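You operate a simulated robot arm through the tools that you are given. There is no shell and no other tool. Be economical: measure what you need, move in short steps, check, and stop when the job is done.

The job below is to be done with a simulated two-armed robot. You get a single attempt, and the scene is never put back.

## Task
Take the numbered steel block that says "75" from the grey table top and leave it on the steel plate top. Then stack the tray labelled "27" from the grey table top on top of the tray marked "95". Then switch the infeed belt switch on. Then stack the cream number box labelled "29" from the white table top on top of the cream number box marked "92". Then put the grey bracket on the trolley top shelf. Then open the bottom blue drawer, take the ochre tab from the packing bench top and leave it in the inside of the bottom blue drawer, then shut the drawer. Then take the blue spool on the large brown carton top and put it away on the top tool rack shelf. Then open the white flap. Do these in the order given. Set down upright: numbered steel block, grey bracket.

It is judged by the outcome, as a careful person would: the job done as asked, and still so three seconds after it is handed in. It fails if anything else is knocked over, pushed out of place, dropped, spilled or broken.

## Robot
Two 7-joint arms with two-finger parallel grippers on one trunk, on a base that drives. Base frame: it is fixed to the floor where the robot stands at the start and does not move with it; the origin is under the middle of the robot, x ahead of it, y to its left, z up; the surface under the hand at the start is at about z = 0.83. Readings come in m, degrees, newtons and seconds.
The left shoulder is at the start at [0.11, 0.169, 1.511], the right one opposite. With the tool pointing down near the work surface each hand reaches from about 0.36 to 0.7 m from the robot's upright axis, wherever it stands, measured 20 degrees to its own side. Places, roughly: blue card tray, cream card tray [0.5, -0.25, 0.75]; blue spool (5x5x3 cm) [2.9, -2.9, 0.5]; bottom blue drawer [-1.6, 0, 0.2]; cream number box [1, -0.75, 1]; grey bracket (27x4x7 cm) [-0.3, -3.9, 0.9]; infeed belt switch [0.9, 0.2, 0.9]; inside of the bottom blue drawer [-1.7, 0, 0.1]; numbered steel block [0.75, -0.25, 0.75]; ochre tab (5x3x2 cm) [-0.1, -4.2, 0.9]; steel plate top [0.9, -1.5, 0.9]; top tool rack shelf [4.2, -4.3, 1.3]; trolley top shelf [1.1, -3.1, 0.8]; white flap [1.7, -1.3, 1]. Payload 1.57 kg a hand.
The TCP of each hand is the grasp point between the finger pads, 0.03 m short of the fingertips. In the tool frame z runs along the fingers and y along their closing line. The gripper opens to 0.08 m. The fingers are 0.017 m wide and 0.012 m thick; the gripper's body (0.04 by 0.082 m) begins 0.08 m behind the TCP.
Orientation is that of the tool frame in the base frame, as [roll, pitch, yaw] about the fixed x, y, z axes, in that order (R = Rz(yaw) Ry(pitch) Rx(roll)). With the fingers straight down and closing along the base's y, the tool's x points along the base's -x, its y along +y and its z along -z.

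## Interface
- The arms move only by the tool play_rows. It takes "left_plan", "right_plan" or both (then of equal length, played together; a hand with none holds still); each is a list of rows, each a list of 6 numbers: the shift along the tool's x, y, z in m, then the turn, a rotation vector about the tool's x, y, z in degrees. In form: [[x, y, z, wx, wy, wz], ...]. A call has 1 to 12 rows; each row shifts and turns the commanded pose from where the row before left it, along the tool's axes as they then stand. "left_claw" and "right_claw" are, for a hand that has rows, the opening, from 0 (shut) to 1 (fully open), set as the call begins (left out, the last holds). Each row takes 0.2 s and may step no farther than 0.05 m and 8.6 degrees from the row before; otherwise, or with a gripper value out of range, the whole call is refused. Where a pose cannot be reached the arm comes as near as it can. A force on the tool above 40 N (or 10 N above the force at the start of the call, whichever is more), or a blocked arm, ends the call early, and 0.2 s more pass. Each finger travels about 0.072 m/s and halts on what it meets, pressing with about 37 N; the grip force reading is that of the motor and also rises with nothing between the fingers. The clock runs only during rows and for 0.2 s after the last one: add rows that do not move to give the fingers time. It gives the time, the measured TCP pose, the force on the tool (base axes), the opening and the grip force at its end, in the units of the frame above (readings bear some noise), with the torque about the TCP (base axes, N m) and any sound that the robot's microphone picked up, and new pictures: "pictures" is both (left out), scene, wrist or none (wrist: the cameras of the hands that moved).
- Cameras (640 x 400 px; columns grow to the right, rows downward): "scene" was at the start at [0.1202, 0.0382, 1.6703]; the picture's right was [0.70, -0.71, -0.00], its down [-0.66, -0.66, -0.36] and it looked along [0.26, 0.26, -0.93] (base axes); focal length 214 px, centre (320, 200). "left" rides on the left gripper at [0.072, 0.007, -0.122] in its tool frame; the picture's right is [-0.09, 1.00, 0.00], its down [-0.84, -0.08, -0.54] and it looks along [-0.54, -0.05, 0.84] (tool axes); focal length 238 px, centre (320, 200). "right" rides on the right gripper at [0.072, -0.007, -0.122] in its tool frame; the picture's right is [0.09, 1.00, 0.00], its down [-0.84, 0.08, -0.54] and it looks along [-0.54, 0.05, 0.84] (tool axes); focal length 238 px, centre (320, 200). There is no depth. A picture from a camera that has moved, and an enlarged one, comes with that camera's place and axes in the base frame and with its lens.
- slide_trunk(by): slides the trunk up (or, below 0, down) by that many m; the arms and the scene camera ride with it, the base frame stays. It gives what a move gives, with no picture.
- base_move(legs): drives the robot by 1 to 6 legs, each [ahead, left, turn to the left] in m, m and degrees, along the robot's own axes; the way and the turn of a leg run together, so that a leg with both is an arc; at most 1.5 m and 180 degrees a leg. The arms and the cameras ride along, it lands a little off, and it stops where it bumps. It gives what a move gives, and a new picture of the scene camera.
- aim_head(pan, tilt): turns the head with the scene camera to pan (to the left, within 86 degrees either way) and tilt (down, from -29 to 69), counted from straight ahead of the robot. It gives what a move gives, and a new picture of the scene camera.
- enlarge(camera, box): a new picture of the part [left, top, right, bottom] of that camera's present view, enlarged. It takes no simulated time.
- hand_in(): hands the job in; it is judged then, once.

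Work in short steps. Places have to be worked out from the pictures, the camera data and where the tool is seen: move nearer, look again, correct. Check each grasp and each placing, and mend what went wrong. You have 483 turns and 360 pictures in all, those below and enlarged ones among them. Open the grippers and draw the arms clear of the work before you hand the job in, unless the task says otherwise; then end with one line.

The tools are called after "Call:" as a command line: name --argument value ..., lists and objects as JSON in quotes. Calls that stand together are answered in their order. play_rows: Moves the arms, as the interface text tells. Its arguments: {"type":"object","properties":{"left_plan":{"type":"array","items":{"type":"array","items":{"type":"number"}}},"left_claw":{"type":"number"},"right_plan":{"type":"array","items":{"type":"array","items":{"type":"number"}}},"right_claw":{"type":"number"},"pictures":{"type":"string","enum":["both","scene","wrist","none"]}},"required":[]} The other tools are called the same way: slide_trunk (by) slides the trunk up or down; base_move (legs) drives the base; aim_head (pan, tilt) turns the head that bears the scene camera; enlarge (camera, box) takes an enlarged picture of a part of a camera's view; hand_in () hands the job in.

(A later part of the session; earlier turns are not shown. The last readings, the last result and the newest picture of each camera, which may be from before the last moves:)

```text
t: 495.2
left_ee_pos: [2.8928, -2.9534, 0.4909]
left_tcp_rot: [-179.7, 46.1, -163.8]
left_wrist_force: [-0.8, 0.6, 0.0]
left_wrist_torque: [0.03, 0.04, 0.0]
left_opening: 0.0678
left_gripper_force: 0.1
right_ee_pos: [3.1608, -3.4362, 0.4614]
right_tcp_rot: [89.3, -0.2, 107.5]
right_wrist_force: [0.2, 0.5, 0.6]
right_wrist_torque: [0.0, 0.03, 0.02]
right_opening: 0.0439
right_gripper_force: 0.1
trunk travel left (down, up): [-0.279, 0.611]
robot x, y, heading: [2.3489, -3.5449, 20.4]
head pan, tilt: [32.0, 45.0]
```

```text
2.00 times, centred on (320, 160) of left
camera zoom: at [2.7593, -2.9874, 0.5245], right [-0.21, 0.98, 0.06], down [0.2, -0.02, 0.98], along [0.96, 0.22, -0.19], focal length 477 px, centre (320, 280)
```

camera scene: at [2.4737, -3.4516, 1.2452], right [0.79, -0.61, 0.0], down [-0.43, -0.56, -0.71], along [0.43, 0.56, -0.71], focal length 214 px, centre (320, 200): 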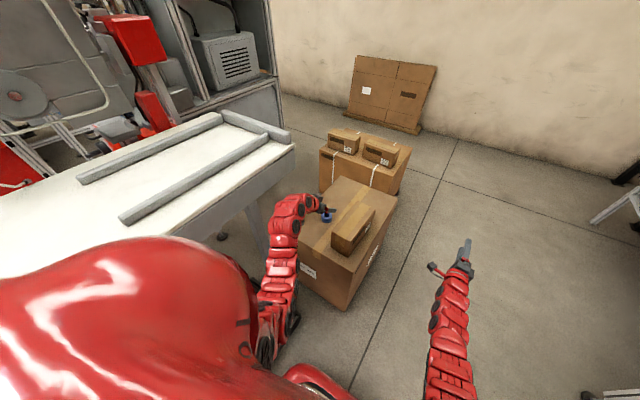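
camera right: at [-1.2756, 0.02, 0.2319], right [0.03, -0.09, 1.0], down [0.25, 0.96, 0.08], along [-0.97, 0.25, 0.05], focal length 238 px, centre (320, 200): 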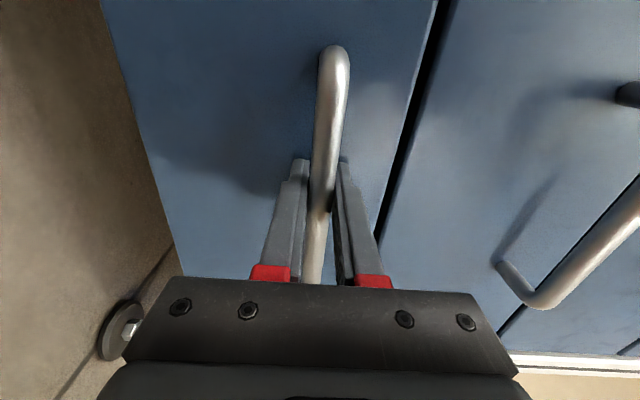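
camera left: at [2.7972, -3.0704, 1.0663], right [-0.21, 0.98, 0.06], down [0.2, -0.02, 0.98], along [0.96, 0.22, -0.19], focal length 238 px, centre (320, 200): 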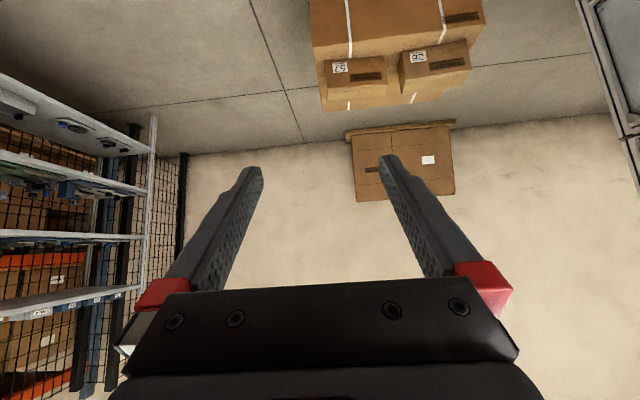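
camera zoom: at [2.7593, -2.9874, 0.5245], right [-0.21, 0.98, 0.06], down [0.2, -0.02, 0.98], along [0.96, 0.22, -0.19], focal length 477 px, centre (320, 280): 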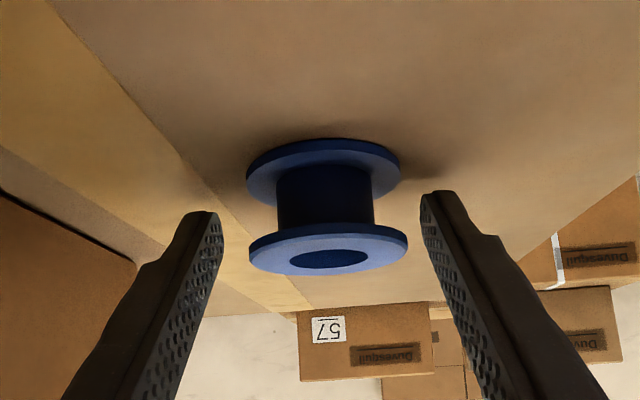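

The fingertips are at mid-height of the spool. Lower 1 cm more, then close.

Call:
slide_trunk --by -0.01

Call:
play_rows --left_plan '[[0, 0, 0, 0, 0, 0], [0, 0, 0, 0, 0, 0], [0, 0, 0, 0, 0, 0], [0, 0, 0, 0, 0, 0]]' --left_claw 0 --pictures "wrist"

```text
t: 495.8
left_ee_pos: [2.8934, -2.9535, 0.4864]
left_tcp_rot: [-179.9, 46.6, -164.0]
left_wrist_force: [-5.6, 2.0, 22.6]
left_wrist_torque: [0.11, -0.25, -0.28]
left_opening: 0.0666
left_gripper_force: 0.1
right_ee_pos: [3.1601, -3.4367, 0.4537]
right_tcp_rot: [89.2, -0.3, 107.6]
right_wrist_force: [0.9, 0.2, 0.2]
right_wrist_torque: [0.04, -0.01, 0.0]
right_opening: 0.0441
right_gripper_force: 0.1
trunk travel left (down, up): [-0.269, 0.621]
robot x, y, heading: [2.3479, -3.5456, 20.0]
head pan, tilt: [32.0, 45.0]
```

```text
t: 496.8
left_ee_pos: [2.8934, -2.9544, 0.4873]
left_tcp_rot: [179.9, 46.6, -164.1]
left_wrist_force: [-4.9, 4.1, 35.6]
left_wrist_torque: [0.37, -0.43, 0.03]
left_opening: 0.0483
left_gripper_force: 36.4
right_ee_pos: [3.1615, -3.4382, 0.4546]
right_tcp_rot: [89.2, -0.4, 107.5]
right_wrist_force: [0.9, 0.4, 0.3]
right_wrist_torque: [0.0, 0.01, -0.02]
right_opening: 0.0438
right_gripper_force: 0.0
trunk travel left (down, up): [-0.269, 0.621]
robot x, y, heading: [2.3502, -3.5436, 19.8]
head pan, tilt: [32.0, 45.0]
camera left: at [2.7586, -2.988, 0.5187], right [-0.21, 0.97, 0.07], down [0.2, -0.02, 0.98], along [0.96, 0.22, -0.19], focal length 238 px, centre (320, 200)
```

left: 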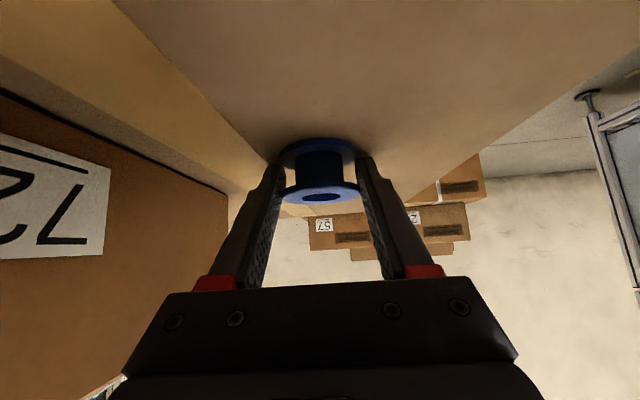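

Gripped at 48 mm. Lift with the trunk and check.

Call:
slide_trunk --by 0.06

Call:
enlarge --camera "left" --box '[160, 60, 480, 260]'

```text
t: 497.8
left_ee_pos: [2.894, -2.9554, 0.5411]
left_tcp_rot: [-179.6, 46.1, -163.6]
left_wrist_force: [0.0, 1.0, -0.3]
left_wrist_torque: [0.03, -0.05, -0.01]
left_opening: 0.0478
left_gripper_force: 36.4
right_ee_pos: [3.1611, -3.437, 0.5117]
right_tcp_rot: [89.3, -0.2, 107.4]
right_wrist_force: [0.4, 0.3, -0.3]
right_wrist_torque: [-0.06, -0.01, 0.0]
right_opening: 0.0441
right_gripper_force: 0.0
trunk travel left (down, up): [-0.329, 0.561]
robot x, y, heading: [2.348, -3.5433, 20.2]
head pan, tilt: [32.0, 45.0]
```

```text
2.00 times, centred on (320, 160) of left
camera zoom: at [2.7594, -2.9876, 0.5736], right [-0.21, 0.98, 0.06], down [0.2, -0.02, 0.98], along [0.96, 0.22, -0.2], focal length 477 px, centre (320, 280)
```

zoom: 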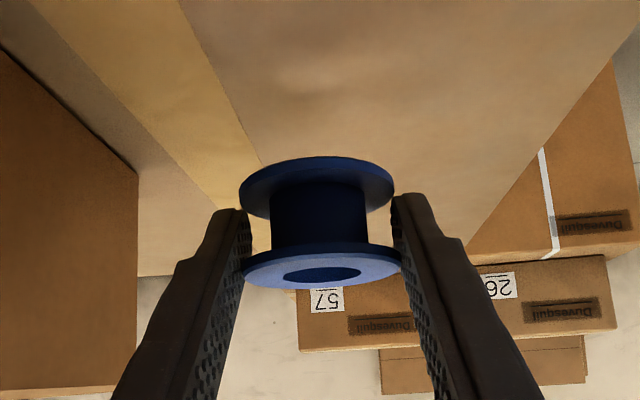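

The spool is held by its flange. I'll raise the trunk, back away, and turn toward the tool rack.

Call:
slide_trunk --by 0.4

Call:
slide_trunk --by 0.15

Call:
base_move --legs '[[-0.2, 0, 0], [0, -0.2, 0], [0, 0, -89.8]]'

Call:
aim_head --pan 45 --tilt 25

```text
t: 501.6
left_ee_pos: [2.8947, -2.9542, 0.9407]
left_tcp_rot: [-179.7, 46.1, -163.9]
left_wrist_force: [1.0, 0.5, 0.5]
left_wrist_torque: [0.02, -0.02, 0.03]
left_opening: 0.0482
left_gripper_force: 37.0
right_ee_pos: [3.1609, -3.4358, 0.911]
right_tcp_rot: [89.3, -0.2, 107.6]
right_wrist_force: [-0.7, -0.5, 0.3]
right_wrist_torque: [-0.03, 0.0, -0.01]
right_opening: 0.044
right_gripper_force: 0.0
trunk travel left (down, up): [-0.729, 0.161]
robot x, y, heading: [2.3514, -3.5418, 20.3]
head pan, tilt: [32.0, 45.0]
```

```text
t: 503.3
left_ee_pos: [2.8942, -2.9553, 1.0914]
left_tcp_rot: [-179.6, 46.1, -163.8]
left_wrist_force: [-0.1, -1.0, -0.3]
left_wrist_torque: [0.02, -0.02, -0.01]
left_opening: 0.0481
left_gripper_force: 36.9
right_ee_pos: [3.1615, -3.4371, 1.0604]
right_tcp_rot: [89.4, -0.2, 107.5]
right_wrist_force: [0.7, -0.5, 1.0]
right_wrist_torque: [-0.01, -0.03, 0.02]
right_opening: 0.0437
right_gripper_force: 0.1
trunk travel left (down, up): [-0.879, 0.011]
robot x, y, heading: [2.3491, -3.5431, 20.2]
head pan, tilt: [32.0, 45.0]
```

```text
t: 509.7
left_ee_pos: [2.8356, -4.3252, 1.0905]
left_tcp_rot: [-179.5, 46.0, 108.5]
left_wrist_force: [-0.2, 0.3, -0.4]
left_wrist_torque: [-0.02, 0.04, -0.04]
left_opening: 0.0478
left_gripper_force: 36.6
right_ee_pos: [2.3749, -4.607, 1.0633]
right_tcp_rot: [89.4, -0.2, 20.6]
right_wrist_force: [0.1, -0.3, -0.6]
right_wrist_torque: [-0.02, -0.01, -0.01]
right_opening: 0.044
right_gripper_force: 0.1
trunk travel left (down, up): [-0.879, 0.011]
robot x, y, heading: [2.2255, -3.7992, -67.8]
head pan, tilt: [32.0, 45.0]
stopped in leg 3: the force on the tool passed its limit at 51 N (the readings are from after the stop); the commanded pose is now the measured one
camera scene: at [2.3257, -3.9245, 1.7521], right [-0.58, -0.81, 0.0], down [-0.57, 0.41, -0.71], along [0.57, -0.41, -0.71], focal length 214 px, centre (320, 200)
```

scene: 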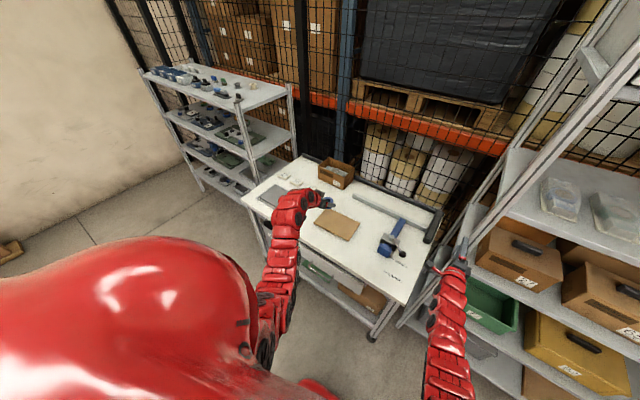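

```text
t: 510.6
left_ee_pos: [2.8345, -4.324, 1.0905]
left_tcp_rot: [-179.6, 46.1, 108.4]
left_wrist_force: [0.3, 0.2, 0.1]
left_wrist_torque: [0.02, -0.03, 0.01]
left_opening: 0.0481
left_gripper_force: 37.0
right_ee_pos: [2.3747, -4.6049, 1.0638]
right_tcp_rot: [89.2, -0.3, 20.6]
right_wrist_force: [0.5, 0.2, 0.6]
right_wrist_torque: [0.02, 0.0, 0.0]
right_opening: 0.0441
right_gripper_force: 0.0
trunk travel left (down, up): [-0.879, 0.011]
robot x, y, heading: [2.2261, -3.8022, -67.6]
head pan, tilt: [45.0, 25.0]
camera scene: at [2.3435, -3.9114, 1.7828], right [-0.39, -0.92, 0.0], down [-0.39, 0.16, -0.91], along [0.84, -0.35, -0.42], focal length 214 px, centre (320, 200)
```

scene: 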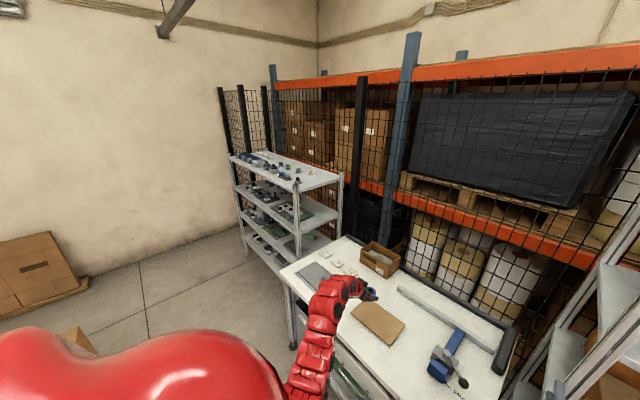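

The right hand grazed the bin rack's post. I'll retract it straight back toward the robot before moving on.

Call:
play_rows --right_plan '[[0, 0, -0.04, 0, 0, 0], [0, 0, -0.04, 0, 0, 0], [0, 0, -0.04, 0, 0, 0], [0, 0, -0.04, 0, 0, 0], [0, 0, -0.04, 0, 0, 0], [0, 0, 0, 0, 0, 0]]' --pictures "wrist"

```text
t: 511.9
left_ee_pos: [2.8346, -4.3242, 1.0912]
left_tcp_rot: [-179.6, 46.1, 108.3]
left_wrist_force: [-0.2, 0.4, 0.0]
left_wrist_torque: [0.01, 0.03, 0.03]
left_opening: 0.0478
left_gripper_force: 37.5
right_ee_pos: [2.3063, -4.4166, 1.0581]
right_tcp_rot: [89.2, -0.2, 20.6]
right_wrist_force: [0.2, -0.5, -0.5]
right_wrist_torque: [0.02, -0.01, -0.02]
right_opening: 0.044
right_gripper_force: 0.1
trunk travel left (down, up): [-0.879, 0.011]
robot x, y, heading: [2.2273, -3.8019, -67.4]
head pan, tilt: [45.0, 25.0]
camera right: at [2.3303, -4.279, 1.0485], right [0.08, 0.04, 1.0], down [-0.97, 0.21, 0.07], along [-0.21, -0.98, 0.06], focal length 238 px, centre (320, 200)
```

right: 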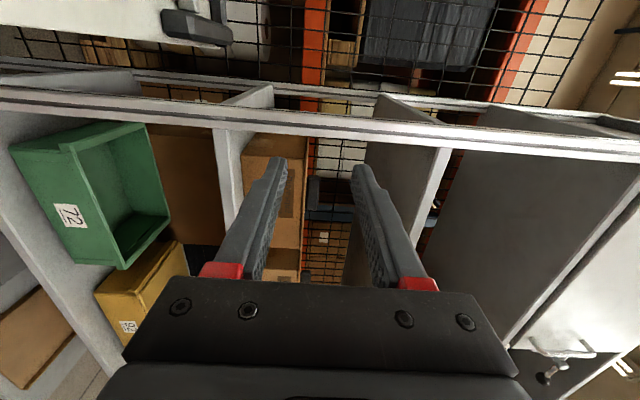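

The rack and its contents look undisturbed. Now I zoom on the tool rack's top shelf to choose a free spot.

Call:
enlarge --camera "scene" --box '[215, 135, 365, 230]'

```text
4.21 times, centred on (290, 182) of scene
camera zoom: at [2.3442, -3.9127, 1.7827], right [-0.39, -0.92, 0.0], down [-0.39, 0.16, -0.91], along [0.84, -0.35, -0.42], focal length 903 px, centre (446, 274)
```

zoom: 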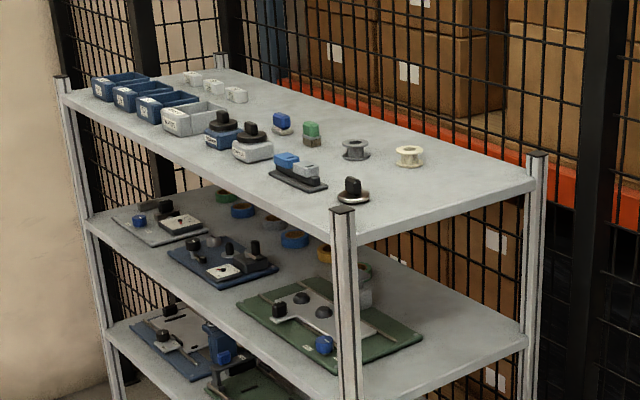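

There's a free patch at the right end of the top shelf. I'll raise the left hand and bring it toward the robot's centre, keeping its tilt, before driving over.

Call:
play_rows --left_plan '[[-0.027, -0.026, -0.014, 0, 0, 0], [-0.027, -0.026, -0.014, 0, 0, 0], [-0.027, -0.026, -0.014, 0, 0, 0], [-0.027, -0.026, -0.014, 0, 0, 0], [-0.027, -0.026, -0.014, 0, 0, 0], [-0.027, -0.026, -0.014, 0, 0, 0], [-0.027, -0.026, -0.014, 0, 0, 0], [-0.027, -0.026, -0.014, 0, 0, 0], [-0.027, -0.026, -0.014, 0, 0, 0], [-0.027, -0.026, -0.014, 0, 0, 0], [0, 0, 0, 0, 0, 0]]' --pictures "none"

```text
t: 514.4
left_ee_pos: [2.6178, -4.4869, 1.3838]
left_tcp_rot: [-179.5, 46.0, 108.3]
left_wrist_force: [-0.6, -0.7, -0.3]
left_wrist_torque: [0.0, -0.01, -0.02]
left_opening: 0.0476
left_gripper_force: 37.0
right_ee_pos: [2.3061, -4.4168, 1.0577]
right_tcp_rot: [89.3, -0.3, 20.6]
right_wrist_force: [-0.5, 0.4, 0.1]
right_wrist_torque: [0.02, 0.0, -0.01]
right_opening: 0.0439
right_gripper_force: 0.1
trunk travel left (down, up): [-0.879, 0.011]
robot x, y, heading: [2.2317, -3.8002, -67.7]
head pan, tilt: [45.0, 25.0]
```

The shelf top works out at about z=1.255, and a free patch is near dot 1.91, left -5.45. I'll extend the hand slightly, then drive through the corridor in steps.

Call:
play_rows --left_plan '[[-0.021, -0.025, 0.0215, 0, 0, 0], [-0.021, -0.025, 0.0215, 0, 0, 0], [0, 0, 0, 0, 0, 0]]' --pictures "none"

Call:
base_move --legs '[[0, 0, -1.7], [0, 0.2, 0], [0.15, 0, 0], [0, 0.4, 0]]'

```text
t: 515.1
left_ee_pos: [2.5888, -4.5588, 1.3842]
left_tcp_rot: [-179.4, 46.2, 108.5]
left_wrist_force: [0.0, -0.8, 0.3]
left_wrist_torque: [0.01, -0.01, 0.02]
left_opening: 0.0479
left_gripper_force: 37.2
right_ee_pos: [2.3066, -4.4167, 1.0587]
right_tcp_rot: [89.3, -0.2, 20.6]
right_wrist_force: [-0.1, 0.2, 0.3]
right_wrist_torque: [0.02, -0.02, -0.01]
right_opening: 0.0438
right_gripper_force: 0.1
trunk travel left (down, up): [-0.879, 0.011]
robot x, y, heading: [2.2292, -3.8023, -67.6]
head pan, tilt: [45.0, 25.0]
```

```text
t: 520.2
left_ee_pos: [3.174, -4.5008, 1.3838]
left_tcp_rot: [-179.6, 46.1, 106.5]
left_wrist_force: [-0.3, -0.4, -0.7]
left_wrist_torque: [0.03, 0.02, -0.02]
left_opening: 0.0479
left_gripper_force: 37.8
right_ee_pos: [2.8965, -4.3511, 1.0571]
right_tcp_rot: [89.2, -0.2, 18.9]
right_wrist_force: [0.0, -0.1, -0.2]
right_wrist_torque: [-0.02, 0.01, 0.0]
right_opening: 0.0438
right_gripper_force: 0.2
trunk travel left (down, up): [-0.879, 0.011]
robot x, y, heading: [2.8395, -3.7302, -69.5]
head pan, tilt: [45.0, 25.0]
camera scene: at [2.95, -3.8474, 1.7829], right [-0.41, -0.91, 0.0], down [-0.38, 0.18, -0.91], along [0.82, -0.38, -0.42], focal length 214 px, centre (320, 200)
```

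scene: 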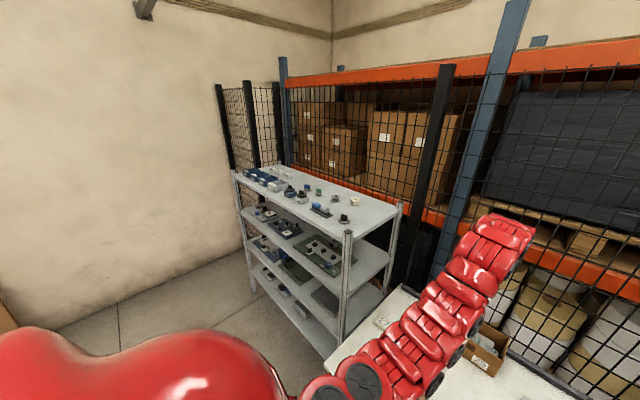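

Good. I'll continue 0.5 m left to line up with the free patch on the shelf.

Call:
base_move --legs '[[0, 0.5, 0]]'

Call:
aim_head --pan 15 --tilt 30

Call:
enlarge --camera "left" --box '[0, 0, 640, 400]'

```text
t: 523.1
left_ee_pos: [3.6354, -4.3309, 1.384]
left_tcp_rot: [-179.6, 46.1, 106.4]
left_wrist_force: [-0.7, -0.6, 0.3]
left_wrist_torque: [0.0, -0.01, -0.02]
left_opening: 0.048
left_gripper_force: 37.2
right_ee_pos: [3.3576, -4.1788, 1.0582]
right_tcp_rot: [89.3, -0.3, 18.5]
right_wrist_force: [0.4, -0.7, -0.2]
right_wrist_torque: [0.01, -0.01, 0.02]
right_opening: 0.0442
right_gripper_force: 0.0
trunk travel left (down, up): [-0.879, 0.011]
robot x, y, heading: [3.3007, -3.5593, -69.7]
head pan, tilt: [45.0, 25.0]
camera scene: at [3.4129, -3.6752, 1.7829], right [-0.42, -0.91, 0.0], down [-0.38, 0.18, -0.91], along [0.82, -0.38, -0.42], focal length 214 px, centre (320, 200)
```

scene: 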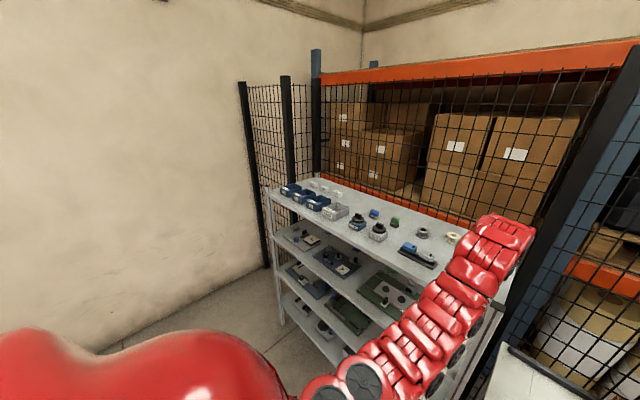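

```text
t: 524.0
left_ee_pos: [3.634, -4.3304, 1.3839]
left_tcp_rot: [-179.7, 46.0, 106.3]
left_wrist_force: [0.5, -0.1, -1.1]
left_wrist_torque: [-0.01, 0.04, -0.03]
left_opening: 0.0481
left_gripper_force: 37.2
right_ee_pos: [3.3588, -4.1788, 1.0588]
right_tcp_rot: [89.3, -0.2, 18.7]
right_wrist_force: [-0.8, 0.3, 0.6]
right_wrist_torque: [0.01, -0.03, 0.02]
right_opening: 0.0439
right_gripper_force: 0.0
trunk travel left (down, up): [-0.879, 0.011]
robot x, y, heading: [3.3007, -3.564, -69.8]
head pan, tilt: [15.0, 30.0]
camera scene: at [3.382, -3.7103, 1.7749], right [-0.82, -0.58, 0.0], down [-0.29, 0.41, -0.87], along [0.5, -0.71, -0.5], focal length 214 px, centre (320, 200)
```

scene: 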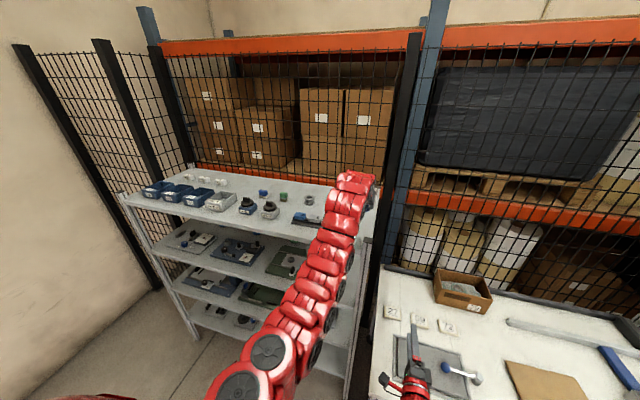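

```text
1.00 times, centred on (320, 200) of left (not enlarged: the box is as wide or as high as the picture)
camera zoom: at [3.6035, -4.1976, 1.4166], right [0.97, 0.21, 0.06], down [-0.02, -0.2, 0.98], along [0.22, -0.96, -0.19], focal length 238 px, centre (320, 200)
```

zoom: 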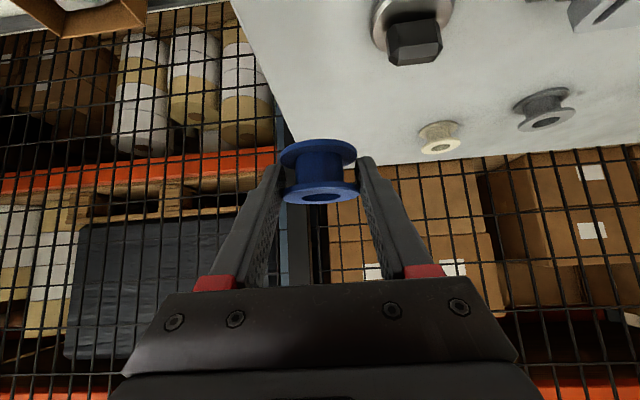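

Good view: the held spool lines up with the free patch between the shelf's right edge and the black knob. I drive ahead 0.125 m.

Call:
base_move --legs '[[0.125, 0, 0]]'

Call:
enlarge --camera "left" --box '[0, 0, 640, 400]'

```text
t: 525.3
left_ee_pos: [3.6773, -4.4458, 1.3847]
left_tcp_rot: [-179.6, 46.3, 106.4]
left_wrist_force: [-0.7, -0.6, -0.7]
left_wrist_torque: [-0.01, -0.01, -0.01]
left_opening: 0.0481
left_gripper_force: 37.0
right_ee_pos: [3.4014, -4.294, 1.0587]
right_tcp_rot: [89.1, -0.2, 18.6]
right_wrist_force: [-0.6, 0.3, 0.2]
right_wrist_torque: [0.04, -0.01, 0.03]
right_opening: 0.0441
right_gripper_force: 0.1
trunk travel left (down, up): [-0.879, 0.011]
robot x, y, heading: [3.3463, -3.6772, -69.8]
head pan, tilt: [15.0, 30.0]
camera scene: at [3.4246, -3.8248, 1.7751], right [-0.82, -0.58, 0.0], down [-0.29, 0.41, -0.87], along [0.5, -0.71, -0.5], focal length 214 px, centre (320, 200)
```

scene: 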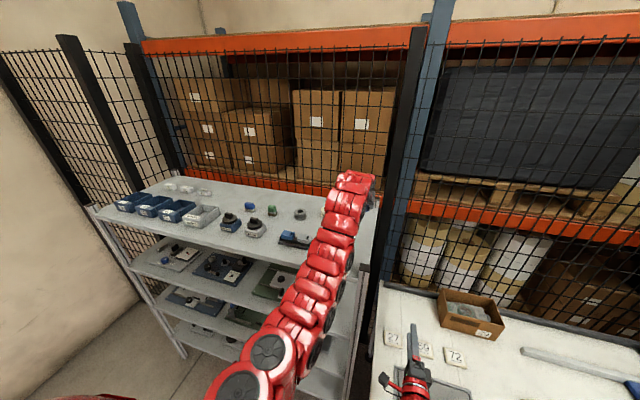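

```text
1.00 times, centred on (320, 200) of left (not enlarged: the box is as wide or as high as the picture)
camera zoom: at [3.6461, -4.3125, 1.4175], right [0.97, 0.21, 0.06], down [-0.02, -0.2, 0.98], along [0.22, -0.96, -0.19], focal length 238 px, centre (320, 200)
```

zoom: 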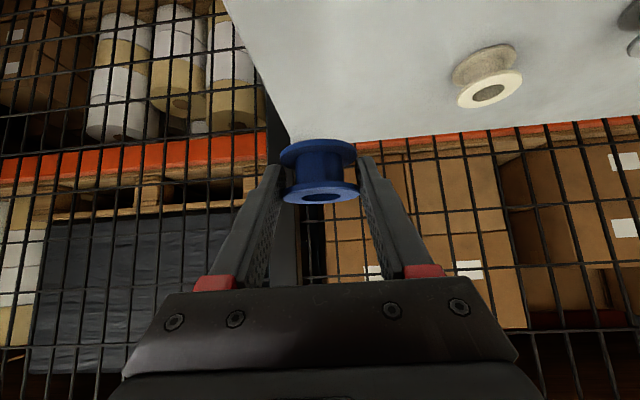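

The spool is over the shelf with 3 cm margin to the edge. Lower 8 cm with the trunk, then check.

Call:
slide_trunk --by -0.08

Call:
enlarge --camera "left" --box '[0, 0, 640, 400]'

```text
t: 526.5
left_ee_pos: [3.6787, -4.4452, 1.3027]
left_tcp_rot: [-179.6, 46.0, 106.4]
left_wrist_force: [0.4, -0.1, 0.2]
left_wrist_torque: [-0.03, -0.04, -0.01]
left_opening: 0.048
left_gripper_force: 37.4
right_ee_pos: [3.3999, -4.2963, 0.9776]
right_tcp_rot: [89.3, -0.2, 18.5]
right_wrist_force: [0.0, -0.5, -0.2]
right_wrist_torque: [-0.04, -0.02, -0.01]
right_opening: 0.0438
right_gripper_force: 0.1
trunk travel left (down, up): [-0.799, 0.091]
robot x, y, heading: [3.3465, -3.6734, -69.4]
head pan, tilt: [15.0, 30.0]
```

```text
1.00 times, centred on (320, 200) of left (not enlarged: the box is as wide or as high as the picture)
camera zoom: at [3.6467, -4.3141, 1.3367], right [0.97, 0.21, 0.06], down [-0.02, -0.2, 0.98], along [0.22, -0.96, -0.19], focal length 238 px, centre (320, 200)
```

zoom: 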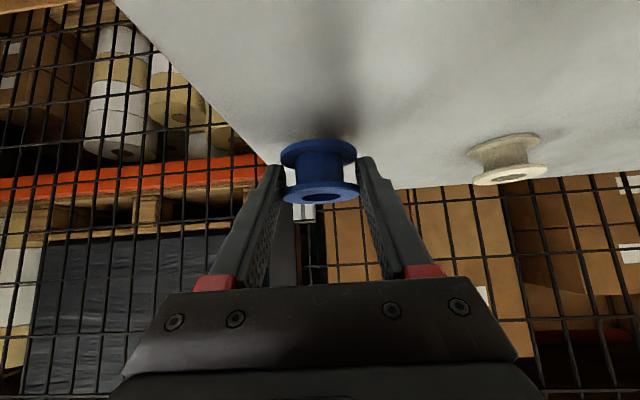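

The shadow is close. Lower another 1.5 cm in small moves.

Call:
slide_trunk --by -0.014

Call:
slide_trunk --by -0.006

```text
t: 527.1
left_ee_pos: [3.6784, -4.447, 1.2884]
left_tcp_rot: [-179.6, 46.1, 106.4]
left_wrist_force: [-0.2, 0.2, -1.3]
left_wrist_torque: [0.01, -0.03, 0.02]
left_opening: 0.0477
left_gripper_force: 37.0
right_ee_pos: [3.4013, -4.2944, 0.963]
right_tcp_rot: [89.3, -0.2, 18.6]
right_wrist_force: [-0.4, -0.1, -0.2]
right_wrist_torque: [0.0, 0.02, -0.05]
right_opening: 0.0439
right_gripper_force: 0.2
trunk travel left (down, up): [-0.785, 0.105]
robot x, y, heading: [3.3442, -3.6763, -69.8]
head pan, tilt: [15.0, 30.0]
```

```text
t: 527.6
left_ee_pos: [3.6781, -4.4458, 1.288]
left_tcp_rot: [-179.6, 46.5, 106.4]
left_wrist_force: [1.0, -5.4, 14.2]
left_wrist_torque: [-0.51, -0.16, 0.04]
left_opening: 0.048
left_gripper_force: 36.8
right_ee_pos: [3.4009, -4.2953, 0.9595]
right_tcp_rot: [89.2, -0.2, 18.7]
right_wrist_force: [0.3, 0.0, 0.0]
right_wrist_torque: [0.03, 0.01, 0.02]
right_opening: 0.0439
right_gripper_force: 0.0
trunk travel left (down, up): [-0.779, 0.111]
robot x, y, heading: [3.3435, -3.6761, -69.6]
head pan, tilt: [15.0, 30.0]
```

Contact with 14 N. I'll relax a little, open gently, and look.

Call:
slide_trunk --by 0.003

Call:
play_rows --left_plan '[[0, 0, 0, 0, 0, 0], [0, 0, 0, 0, 0, 0], [0, 0, 0, 0, 0, 0]]' --left_claw 0.85 --pictures "wrist"

```text
t: 528.1
left_ee_pos: [3.6782, -4.4442, 1.2874]
left_tcp_rot: [-179.5, 46.1, 106.4]
left_wrist_force: [1.2, -2.1, 8.3]
left_wrist_torque: [-0.35, -0.08, 0.01]
left_opening: 0.048
left_gripper_force: 36.7
right_ee_pos: [3.4014, -4.2944, 0.9611]
right_tcp_rot: [89.3, -0.1, 18.5]
right_wrist_force: [0.0, 0.2, 0.3]
right_wrist_torque: [0.02, 0.03, 0.01]
right_opening: 0.0437
right_gripper_force: 0.2
trunk travel left (down, up): [-0.782, 0.108]
robot x, y, heading: [3.3461, -3.6783, -69.7]
head pan, tilt: [15.0, 30.0]
```

```text
t: 529.0
left_ee_pos: [3.678, -4.4451, 1.2869]
left_tcp_rot: [-179.7, 46.1, 106.3]
left_wrist_force: [-1.7, -0.2, 2.2]
left_wrist_torque: [0.16, -0.07, 0.1]
left_opening: 0.0654
left_gripper_force: 0.0
right_ee_pos: [3.4023, -4.2939, 0.9622]
right_tcp_rot: [89.1, -0.3, 18.6]
right_wrist_force: [-0.3, -0.4, -0.5]
right_wrist_torque: [-0.02, -0.01, 0.0]
right_opening: 0.044
right_gripper_force: 0.0
trunk travel left (down, up): [-0.782, 0.108]
robot x, y, heading: [3.3436, -3.676, -69.7]
head pan, tilt: [15.0, 30.0]
camera left: at [3.6459, -4.3127, 1.3201], right [0.97, 0.22, 0.06], down [-0.02, -0.2, 0.98], along [0.22, -0.96, -0.19], focal length 238 px, centre (320, 200)
```

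left: 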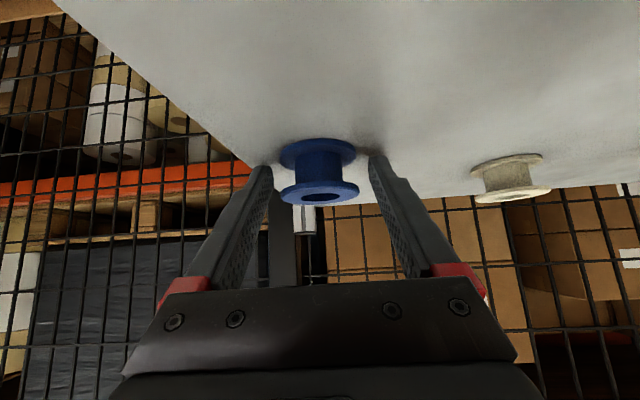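

The spool stands on the shelf, released. I'll raise the trunk and back away.

Call:
slide_trunk --by 0.09

Call:
base_move --legs '[[-0.14, 0, 0]]'

Call:
enlarge --camera "left" --box '[0, 0, 640, 400]'

```text
t: 530.2
left_ee_pos: [3.6782, -4.447, 1.3769]
left_tcp_rot: [-179.7, 46.0, 106.4]
left_wrist_force: [-0.3, -0.5, -0.4]
left_wrist_torque: [-0.01, -0.03, 0.01]
left_opening: 0.0679
left_gripper_force: 0.1
right_ee_pos: [3.4014, -4.295, 1.0506]
right_tcp_rot: [89.3, -0.3, 18.6]
right_wrist_force: [-0.3, -1.2, -0.4]
right_wrist_torque: [-0.01, -0.01, -0.02]
right_opening: 0.0442
right_gripper_force: 0.1
trunk travel left (down, up): [-0.872, 0.018]
robot x, y, heading: [3.35, -3.6729, -69.5]
head pan, tilt: [15.0, 30.0]
```

```text
t: 531.5
left_ee_pos: [3.629, -4.3183, 1.3748]
left_tcp_rot: [-179.6, 45.9, 106.4]
left_wrist_force: [-0.5, 0.5, -0.9]
left_wrist_torque: [0.02, -0.01, 0.02]
left_opening: 0.0681
left_gripper_force: 0.0
right_ee_pos: [3.3522, -4.1649, 1.0498]
right_tcp_rot: [89.4, -0.3, 18.6]
right_wrist_force: [0.5, -0.3, -0.6]
right_wrist_torque: [0.03, -0.01, 0.0]
right_opening: 0.0441
right_gripper_force: 0.1
trunk travel left (down, up): [-0.872, 0.018]
robot x, y, heading: [3.2976, -3.548, -70.0]
head pan, tilt: [15.0, 30.0]
camera scene: at [3.3774, -3.6979, 1.7676], right [-0.82, -0.58, 0.0], down [-0.29, 0.41, -0.87], along [0.5, -0.71, -0.5], focal length 214 px, centre (320, 200)
```

scene: 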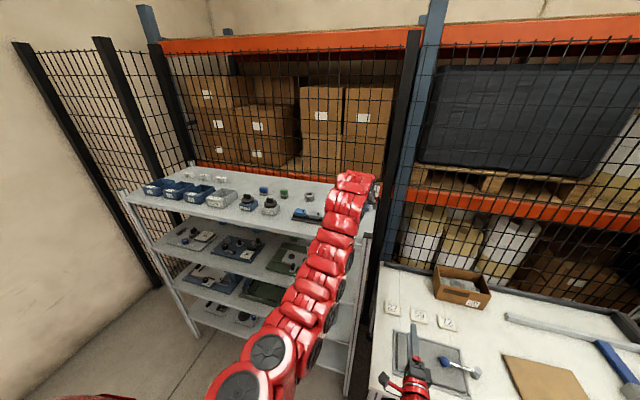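

```text
1.00 times, centred on (320, 200) of left (not enlarged: the box is as wide or as high as the picture)
camera zoom: at [3.5976, -4.1851, 1.4084], right [0.98, 0.21, 0.06], down [-0.02, -0.2, 0.98], along [0.22, -0.96, -0.2], focal length 238 px, centre (320, 200)
```

zoom: 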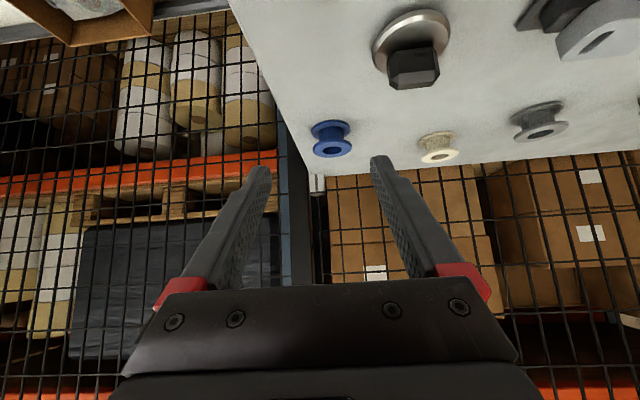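

The spool is neatly placed next to the other spools. The last job is the white flap near (1.7,-1.3,1.0). I'll retract the left hand, turn, and reverse out of the corridor.

Call:
play_rows --left_plan '[[0.035, 0, -0.036, 0, 0, 0], [0.035, 0, -0.036, 0, 0, 0], [0.035, 0, -0.036, 0, 0, 0], [0, 0, 0, 0, 0, 0]]' --pictures "none"

Call:
base_move --legs '[[0, 0.2, 0], [0.1, 0, 0], [0, 0, 90.2]]'

```text
refused: row 1 steps farther than a row can; nothing moved
```

```text
t: 537.8
left_ee_pos: [4.2786, -3.2151, 1.3767]
left_tcp_rot: [-179.6, 46.1, -162.0]
left_wrist_force: [-0.2, -0.2, -0.2]
left_wrist_torque: [0.01, 0.02, 0.02]
left_opening: 0.068
left_gripper_force: 0.0
right_ee_pos: [4.1341, -3.4965, 1.052]
right_tcp_rot: [89.3, -0.3, 110.2]
right_wrist_force: [-0.1, 0.6, -0.3]
right_wrist_torque: [0.03, -0.02, -0.03]
right_opening: 0.044
right_gripper_force: 0.2
trunk travel left (down, up): [-0.872, 0.018]
robot x, y, heading: [3.519, -3.5644, 22.0]
head pan, tilt: [15.0, 30.0]
camera scene: at [3.6644, -3.487, 1.7679], right [0.6, -0.8, 0.0], down [-0.4, -0.3, -0.87], along [0.69, 0.52, -0.5], focal length 214 px, centre (320, 200)
```

scene: 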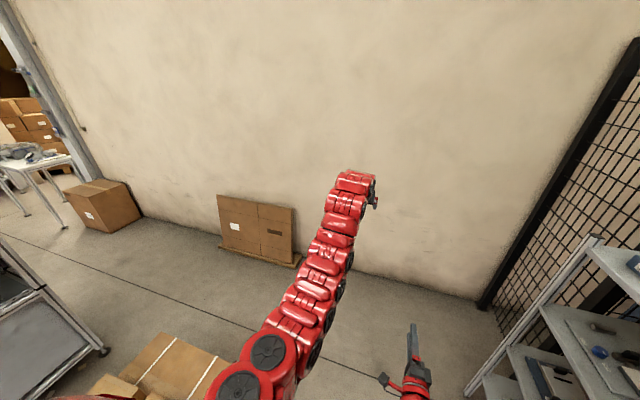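

The arm rows were refused (step too long) but the base still moved. I must check that the hand didn't disturb the rack's items.

Call:
aim_head --pan -65 --tilt 28

```text
t: 539.3
left_ee_pos: [4.278, -3.2156, 1.3762]
left_tcp_rot: [-179.6, 46.1, -162.0]
left_wrist_force: [-0.2, -0.5, -0.6]
left_wrist_torque: [0.02, -0.02, 0.0]
left_opening: 0.0679
left_gripper_force: 0.1
right_ee_pos: [4.1358, -3.4972, 1.0508]
right_tcp_rot: [89.3, -0.2, 110.1]
right_wrist_force: [-0.4, -0.1, 0.2]
right_wrist_torque: [0.01, 0.03, 0.03]
right_opening: 0.0441
right_gripper_force: 0.1
trunk travel left (down, up): [-0.872, 0.018]
robot x, y, heading: [3.521, -3.5684, 21.8]
head pan, tilt: [-65.0, 28.0]
camera scene: at [3.6588, -3.6035, 1.7711], right [-0.68, -0.73, 0.0], down [-0.34, 0.32, -0.88], along [0.65, -0.6, -0.47], focal length 214 px, centre (320, 200)
```

scene: 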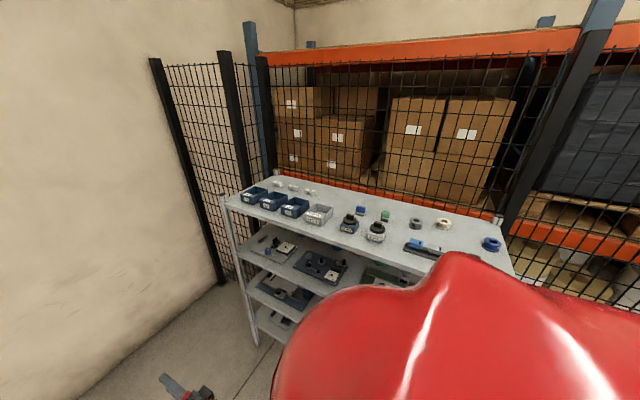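

Call:
enlarge --camera "scene" --box '[220, 170, 520, 270]'

```text
2.13 times, centred on (370, 220) of scene
camera zoom: at [3.6588, -3.6035, 1.7711], right [-0.68, -0.73, 0.0], down [-0.34, 0.32, -0.88], along [0.65, -0.6, -0.47], focal length 458 px, centre (213, 157)
```

zoom: 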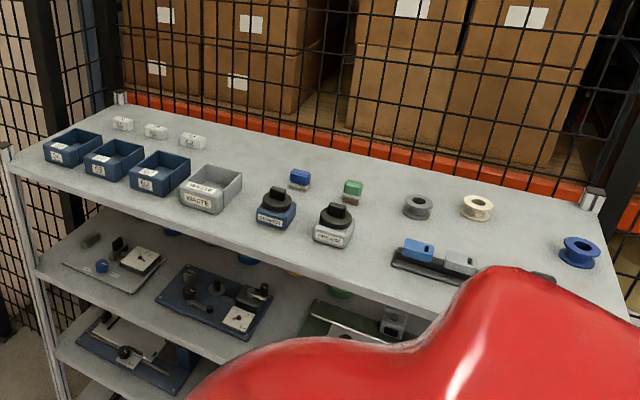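

Everything on the rack is in place, including the blue spool. Now reverse along the corridor and go to the aisle in front of the reel machine.

Call:
base_move --legs '[[0, 0.07, -1.2], [-1.5, 0, 0], [-1.3, 0, 0], [0, 1.5, 0]]'

Call:
aim_head --pan 30 --tilt 20

```text
t: 560.3
left_ee_pos: [1.1839, -2.7585, 1.377]
left_tcp_rot: [-179.6, 46.1, -165.4]
left_wrist_force: [-0.4, 0.4, 0.0]
left_wrist_torque: [-0.01, -0.03, -0.02]
left_opening: 0.0681
left_gripper_force: 0.1
right_ee_pos: [1.0228, -3.0295, 1.0508]
right_tcp_rot: [89.4, -0.1, 106.9]
right_wrist_force: [-0.5, 0.4, -0.5]
right_wrist_torque: [0.04, -0.01, 0.01]
right_opening: 0.0438
right_gripper_force: 0.0
trunk travel left (down, up): [-0.872, 0.018]
robot x, y, heading: [0.3993, -3.0654, 18.7]
head pan, tilt: [-65.0, 28.0]
camera scene: at [0.542, -3.1103, 1.7711], right [-0.73, -0.69, 0.0], down [-0.32, 0.34, -0.88], along [0.61, -0.64, -0.47], focal length 214 px, centre (320, 200)
```

scene: 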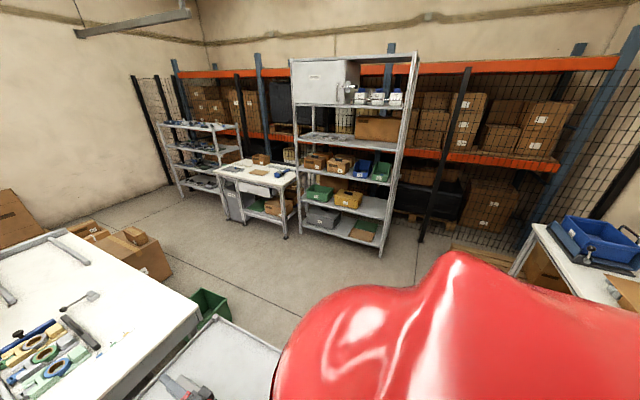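

```text
t: 562.0
left_ee_pos: [1.1841, -2.7596, 1.3764]
left_tcp_rot: [-179.5, 46.0, -165.4]
left_wrist_force: [-0.2, 0.5, 0.0]
left_wrist_torque: [-0.02, 0.01, 0.03]
left_opening: 0.0678
left_gripper_force: 0.1
right_ee_pos: [1.0232, -3.0302, 1.0508]
right_tcp_rot: [89.2, -0.2, 106.7]
right_wrist_force: [0.1, 0.4, -0.4]
right_wrist_torque: [-0.01, 0.01, -0.01]
right_opening: 0.0439
right_gripper_force: 0.0
trunk travel left (down, up): [-0.872, 0.018]
robot x, y, heading: [0.4028, -3.0668, 18.6]
head pan, tilt: [30.0, 20.0]
camera scene: at [0.5408, -2.9742, 1.7839], right [0.75, -0.66, 0.0], down [-0.23, -0.26, -0.94], along [0.62, 0.7, -0.34], focal length 214 px, centre (320, 200)
```

scene: 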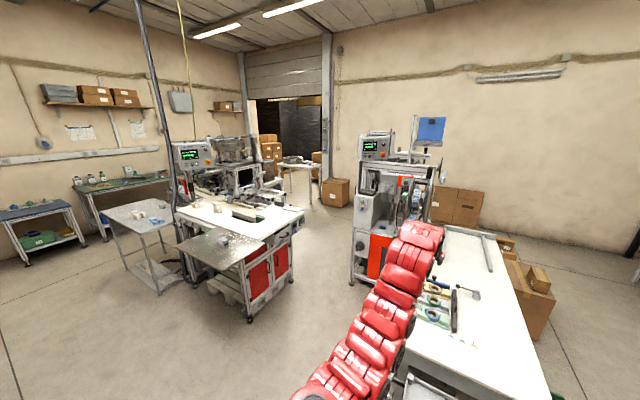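

The flap should be on the right end of the white table, reachable from the passage between that table and the reel machine. Zooming in.

Call:
enlarge --camera "scene" --box '[210, 185, 330, 260]'

```text
5.33 times, centred on (270, 222) of scene
camera zoom: at [0.5408, -2.9742, 1.7839], right [0.75, -0.66, 0.0], down [-0.23, -0.26, -0.94], along [0.62, 0.7, -0.34], focal length 1144 px, centre (587, 80)
```

zoom: 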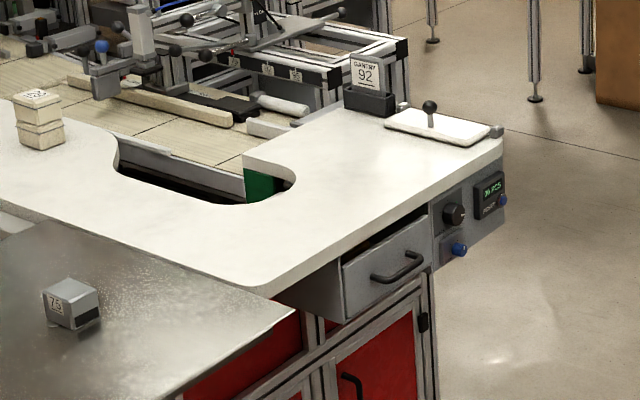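

The flap (with a black knob) is hinged along its far edge, at about dot 1.07, left -1.79. I need to know whether the passage beside the table is wide enough, so I'll strafe left to look straight into it.

Call:
base_move --legs '[[0, 0.5, 2.0]]'

Call:
enlarge --camera "left" --box '[0, 0, 640, 400]'

```text
t: 564.9
left_ee_pos: [1.002, -2.2549, 1.3765]
left_tcp_rot: [-179.6, 46.2, -163.1]
left_wrist_force: [-0.1, -0.3, -0.7]
left_wrist_torque: [0.01, 0.01, -0.02]
left_opening: 0.068
left_gripper_force: 0.0
right_ee_pos: [0.8527, -2.533, 1.0516]
right_tcp_rot: [89.3, -0.1, 109.0]
right_wrist_force: [-0.7, -0.5, 0.8]
right_wrist_torque: [0.0, 0.0, 0.03]
right_opening: 0.0442
right_gripper_force: 0.0
trunk travel left (down, up): [-0.872, 0.018]
robot x, y, heading: [0.2346, -2.5942, 20.7]
head pan, tilt: [30.0, 20.0]
camera scene: at [0.3679, -2.4951, 1.784], right [0.77, -0.63, 0.0], down [-0.22, -0.26, -0.94], along [0.59, 0.73, -0.34], focal length 214 px, centre (320, 200)
```

scene: 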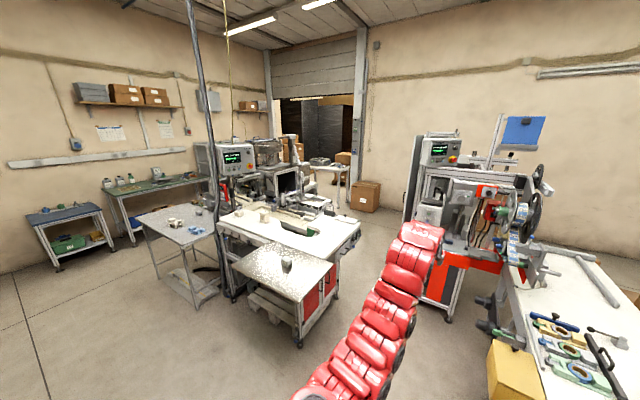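

```text
1.00 times, centred on (320, 200) of left (not enlarged: the box is as wide or as high as the picture)
camera zoom: at [0.8675, -2.2894, 1.4096], right [-0.22, 0.97, 0.06], down [0.2, -0.02, 0.98], along [0.95, 0.23, -0.19], focal length 238 px, centre (320, 200)
```

zoom: 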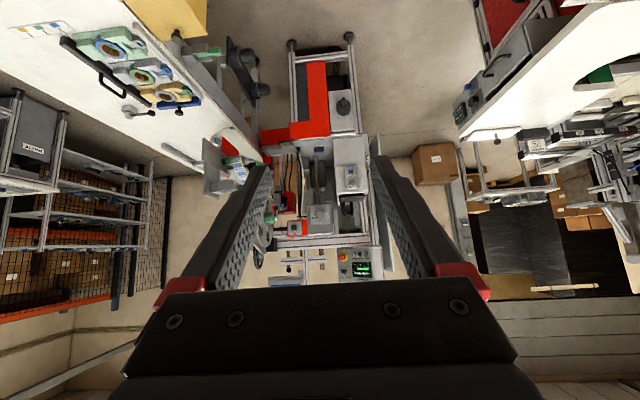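

The passage floor looks about 0.9–1 m wide at base level, so I can strafe in facing the table. First I return the right hand to tool-down. Its fingers will then close along the hinge line, ideal for the knob.

Call:
play_rows --right_plan '[[0, 0.008, 0.006, 8.2, 0, 0], [0, 0.0088, 0.0048, 8.2, 0, 0], [0, 0.0094, 0.0036, 8.2, 0, 0], [0, 0.0097, 0.0022, 8.2, 0, 0], [0, 0.01, 0.0006, 8.2, 0, 0], [0, 0.0099, -0.0007, 8.2, 0, 0], [0, 0.0097, -0.0021, 8.2, 0, 0], [0, 0.0094, -0.0034, 8.2, 0, 0], [0, 0.0088, -0.0048, 8.2, 0, 0], [0, 0.008, -0.006, 8.2, 0, 0], [0, 0.007, -0.0071, 8.2, 0, 0], [0, 0, 0, 0, 0, 0]]' --right_claw 1 --pictures "none"

```text
t: 567.5
left_ee_pos: [1.0012, -2.255, 1.3771]
left_tcp_rot: [-179.5, 46.0, -163.2]
left_wrist_force: [-0.1, -0.5, 0.3]
left_wrist_torque: [-0.05, -0.02, -0.04]
left_opening: 0.0678
left_gripper_force: 0.1
right_ee_pos: [0.9139, -2.5124, 1.1395]
right_tcp_rot: [179.6, -0.2, 109.1]
right_wrist_force: [-0.6, 0.8, 0.3]
right_wrist_torque: [0.02, 0.01, 0.01]
right_opening: 0.0801
right_gripper_force: 0.1
trunk travel left (down, up): [-0.872, 0.018]
robot x, y, heading: [0.2323, -2.5931, 20.4]
head pan, tilt: [30.0, 20.0]
```

Now turn to face the table's side and strafe into the passage, in two steps.

Call:
base_move --legs '[[0, 0, 90.2], [0.07, 0, 0], [0, -0.9, 0]]'

Call:
aim_head --pan -30 --tilt 45

```text
t: 576.8
left_ee_pos: [0.6705, -1.4216, 1.3764]
left_tcp_rot: [-179.5, 46.1, -70.5]
left_wrist_force: [-0.3, 0.0, 0.3]
left_wrist_torque: [-0.01, -0.01, 0.0]
left_opening: 0.0679
left_gripper_force: 0.1
right_ee_pos: [0.9311, -1.4958, 1.1394]
right_tcp_rot: [179.5, -0.2, -158.2]
right_wrist_force: [-0.1, 1.0, 0.4]
right_wrist_torque: [0.0, -0.04, 0.0]
right_opening: 0.08
right_gripper_force: 0.2
trunk travel left (down, up): [-0.872, 0.018]
robot x, y, heading: [1.0419, -2.1716, 113.5]
head pan, tilt: [30.0, 20.0]
camera scene: at [0.9389, -2.0442, 1.7839], right [0.59, 0.8, 0.0], down [0.28, -0.2, -0.94], along [-0.76, 0.56, -0.34], focal length 214 px, centre (320, 200)
```

scene: 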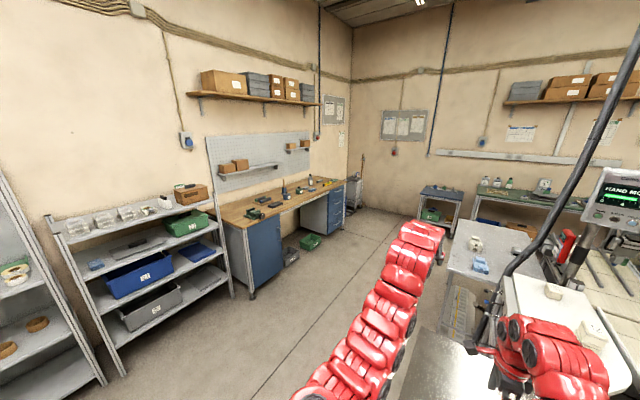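

```text
t: 578.1
left_ee_pos: [0.6707, -1.4207, 1.3775]
left_tcp_rot: [-179.5, 46.1, -70.6]
left_wrist_force: [-0.9, 0.3, -0.8]
left_wrist_torque: [-0.03, -0.04, 0.0]
left_opening: 0.0683
left_gripper_force: 0.0
right_ee_pos: [0.9307, -1.4962, 1.1394]
right_tcp_rot: [179.5, -0.2, -158.2]
right_wrist_force: [-0.6, -0.6, -0.4]
right_wrist_torque: [-0.01, -0.01, -0.02]
right_opening: 0.0797
right_gripper_force: 0.1
trunk travel left (down, up): [-0.872, 0.018]
robot x, y, heading: [1.0465, -2.1728, 113.4]
head pan, tilt: [-30.0, 45.0]
camera scene: at [1.0236, -2.0184, 1.7453], right [0.99, -0.11, 0.0], down [-0.08, -0.7, -0.71], along [0.08, 0.7, -0.71], focal length 214 px, centre (320, 200)
```

scene: 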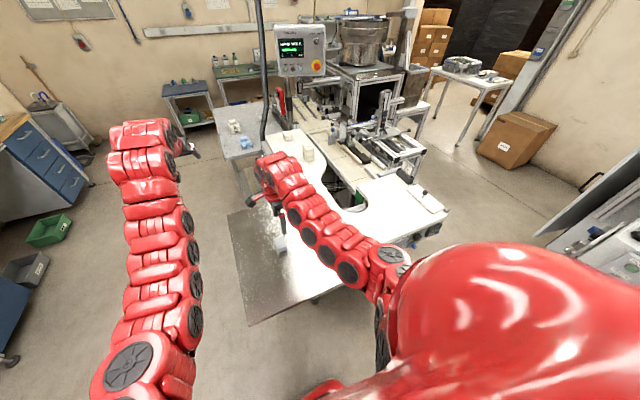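

I can see the flap on the right. Zooming to refine its position.

Call:
enlarge --camera "scene" --box '[370, 155, 470, 250]'

```text
4.21 times, centred on (420, 202) of scene
camera zoom: at [1.0236, -2.0184, 1.7453], right [0.99, -0.11, 0.0], down [-0.08, -0.7, -0.71], along [0.08, 0.7, -0.71], focal length 903 px, centre (-101, 190)
```

zoom: 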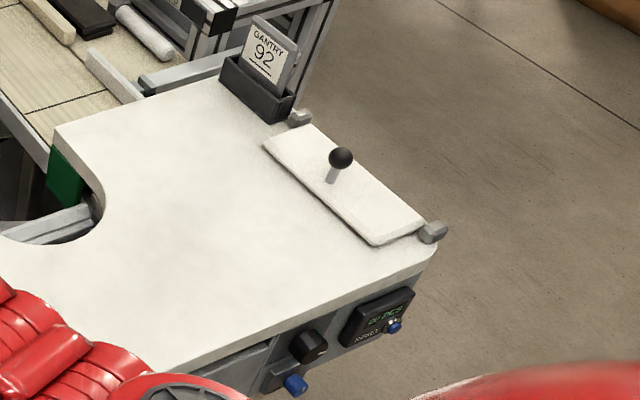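

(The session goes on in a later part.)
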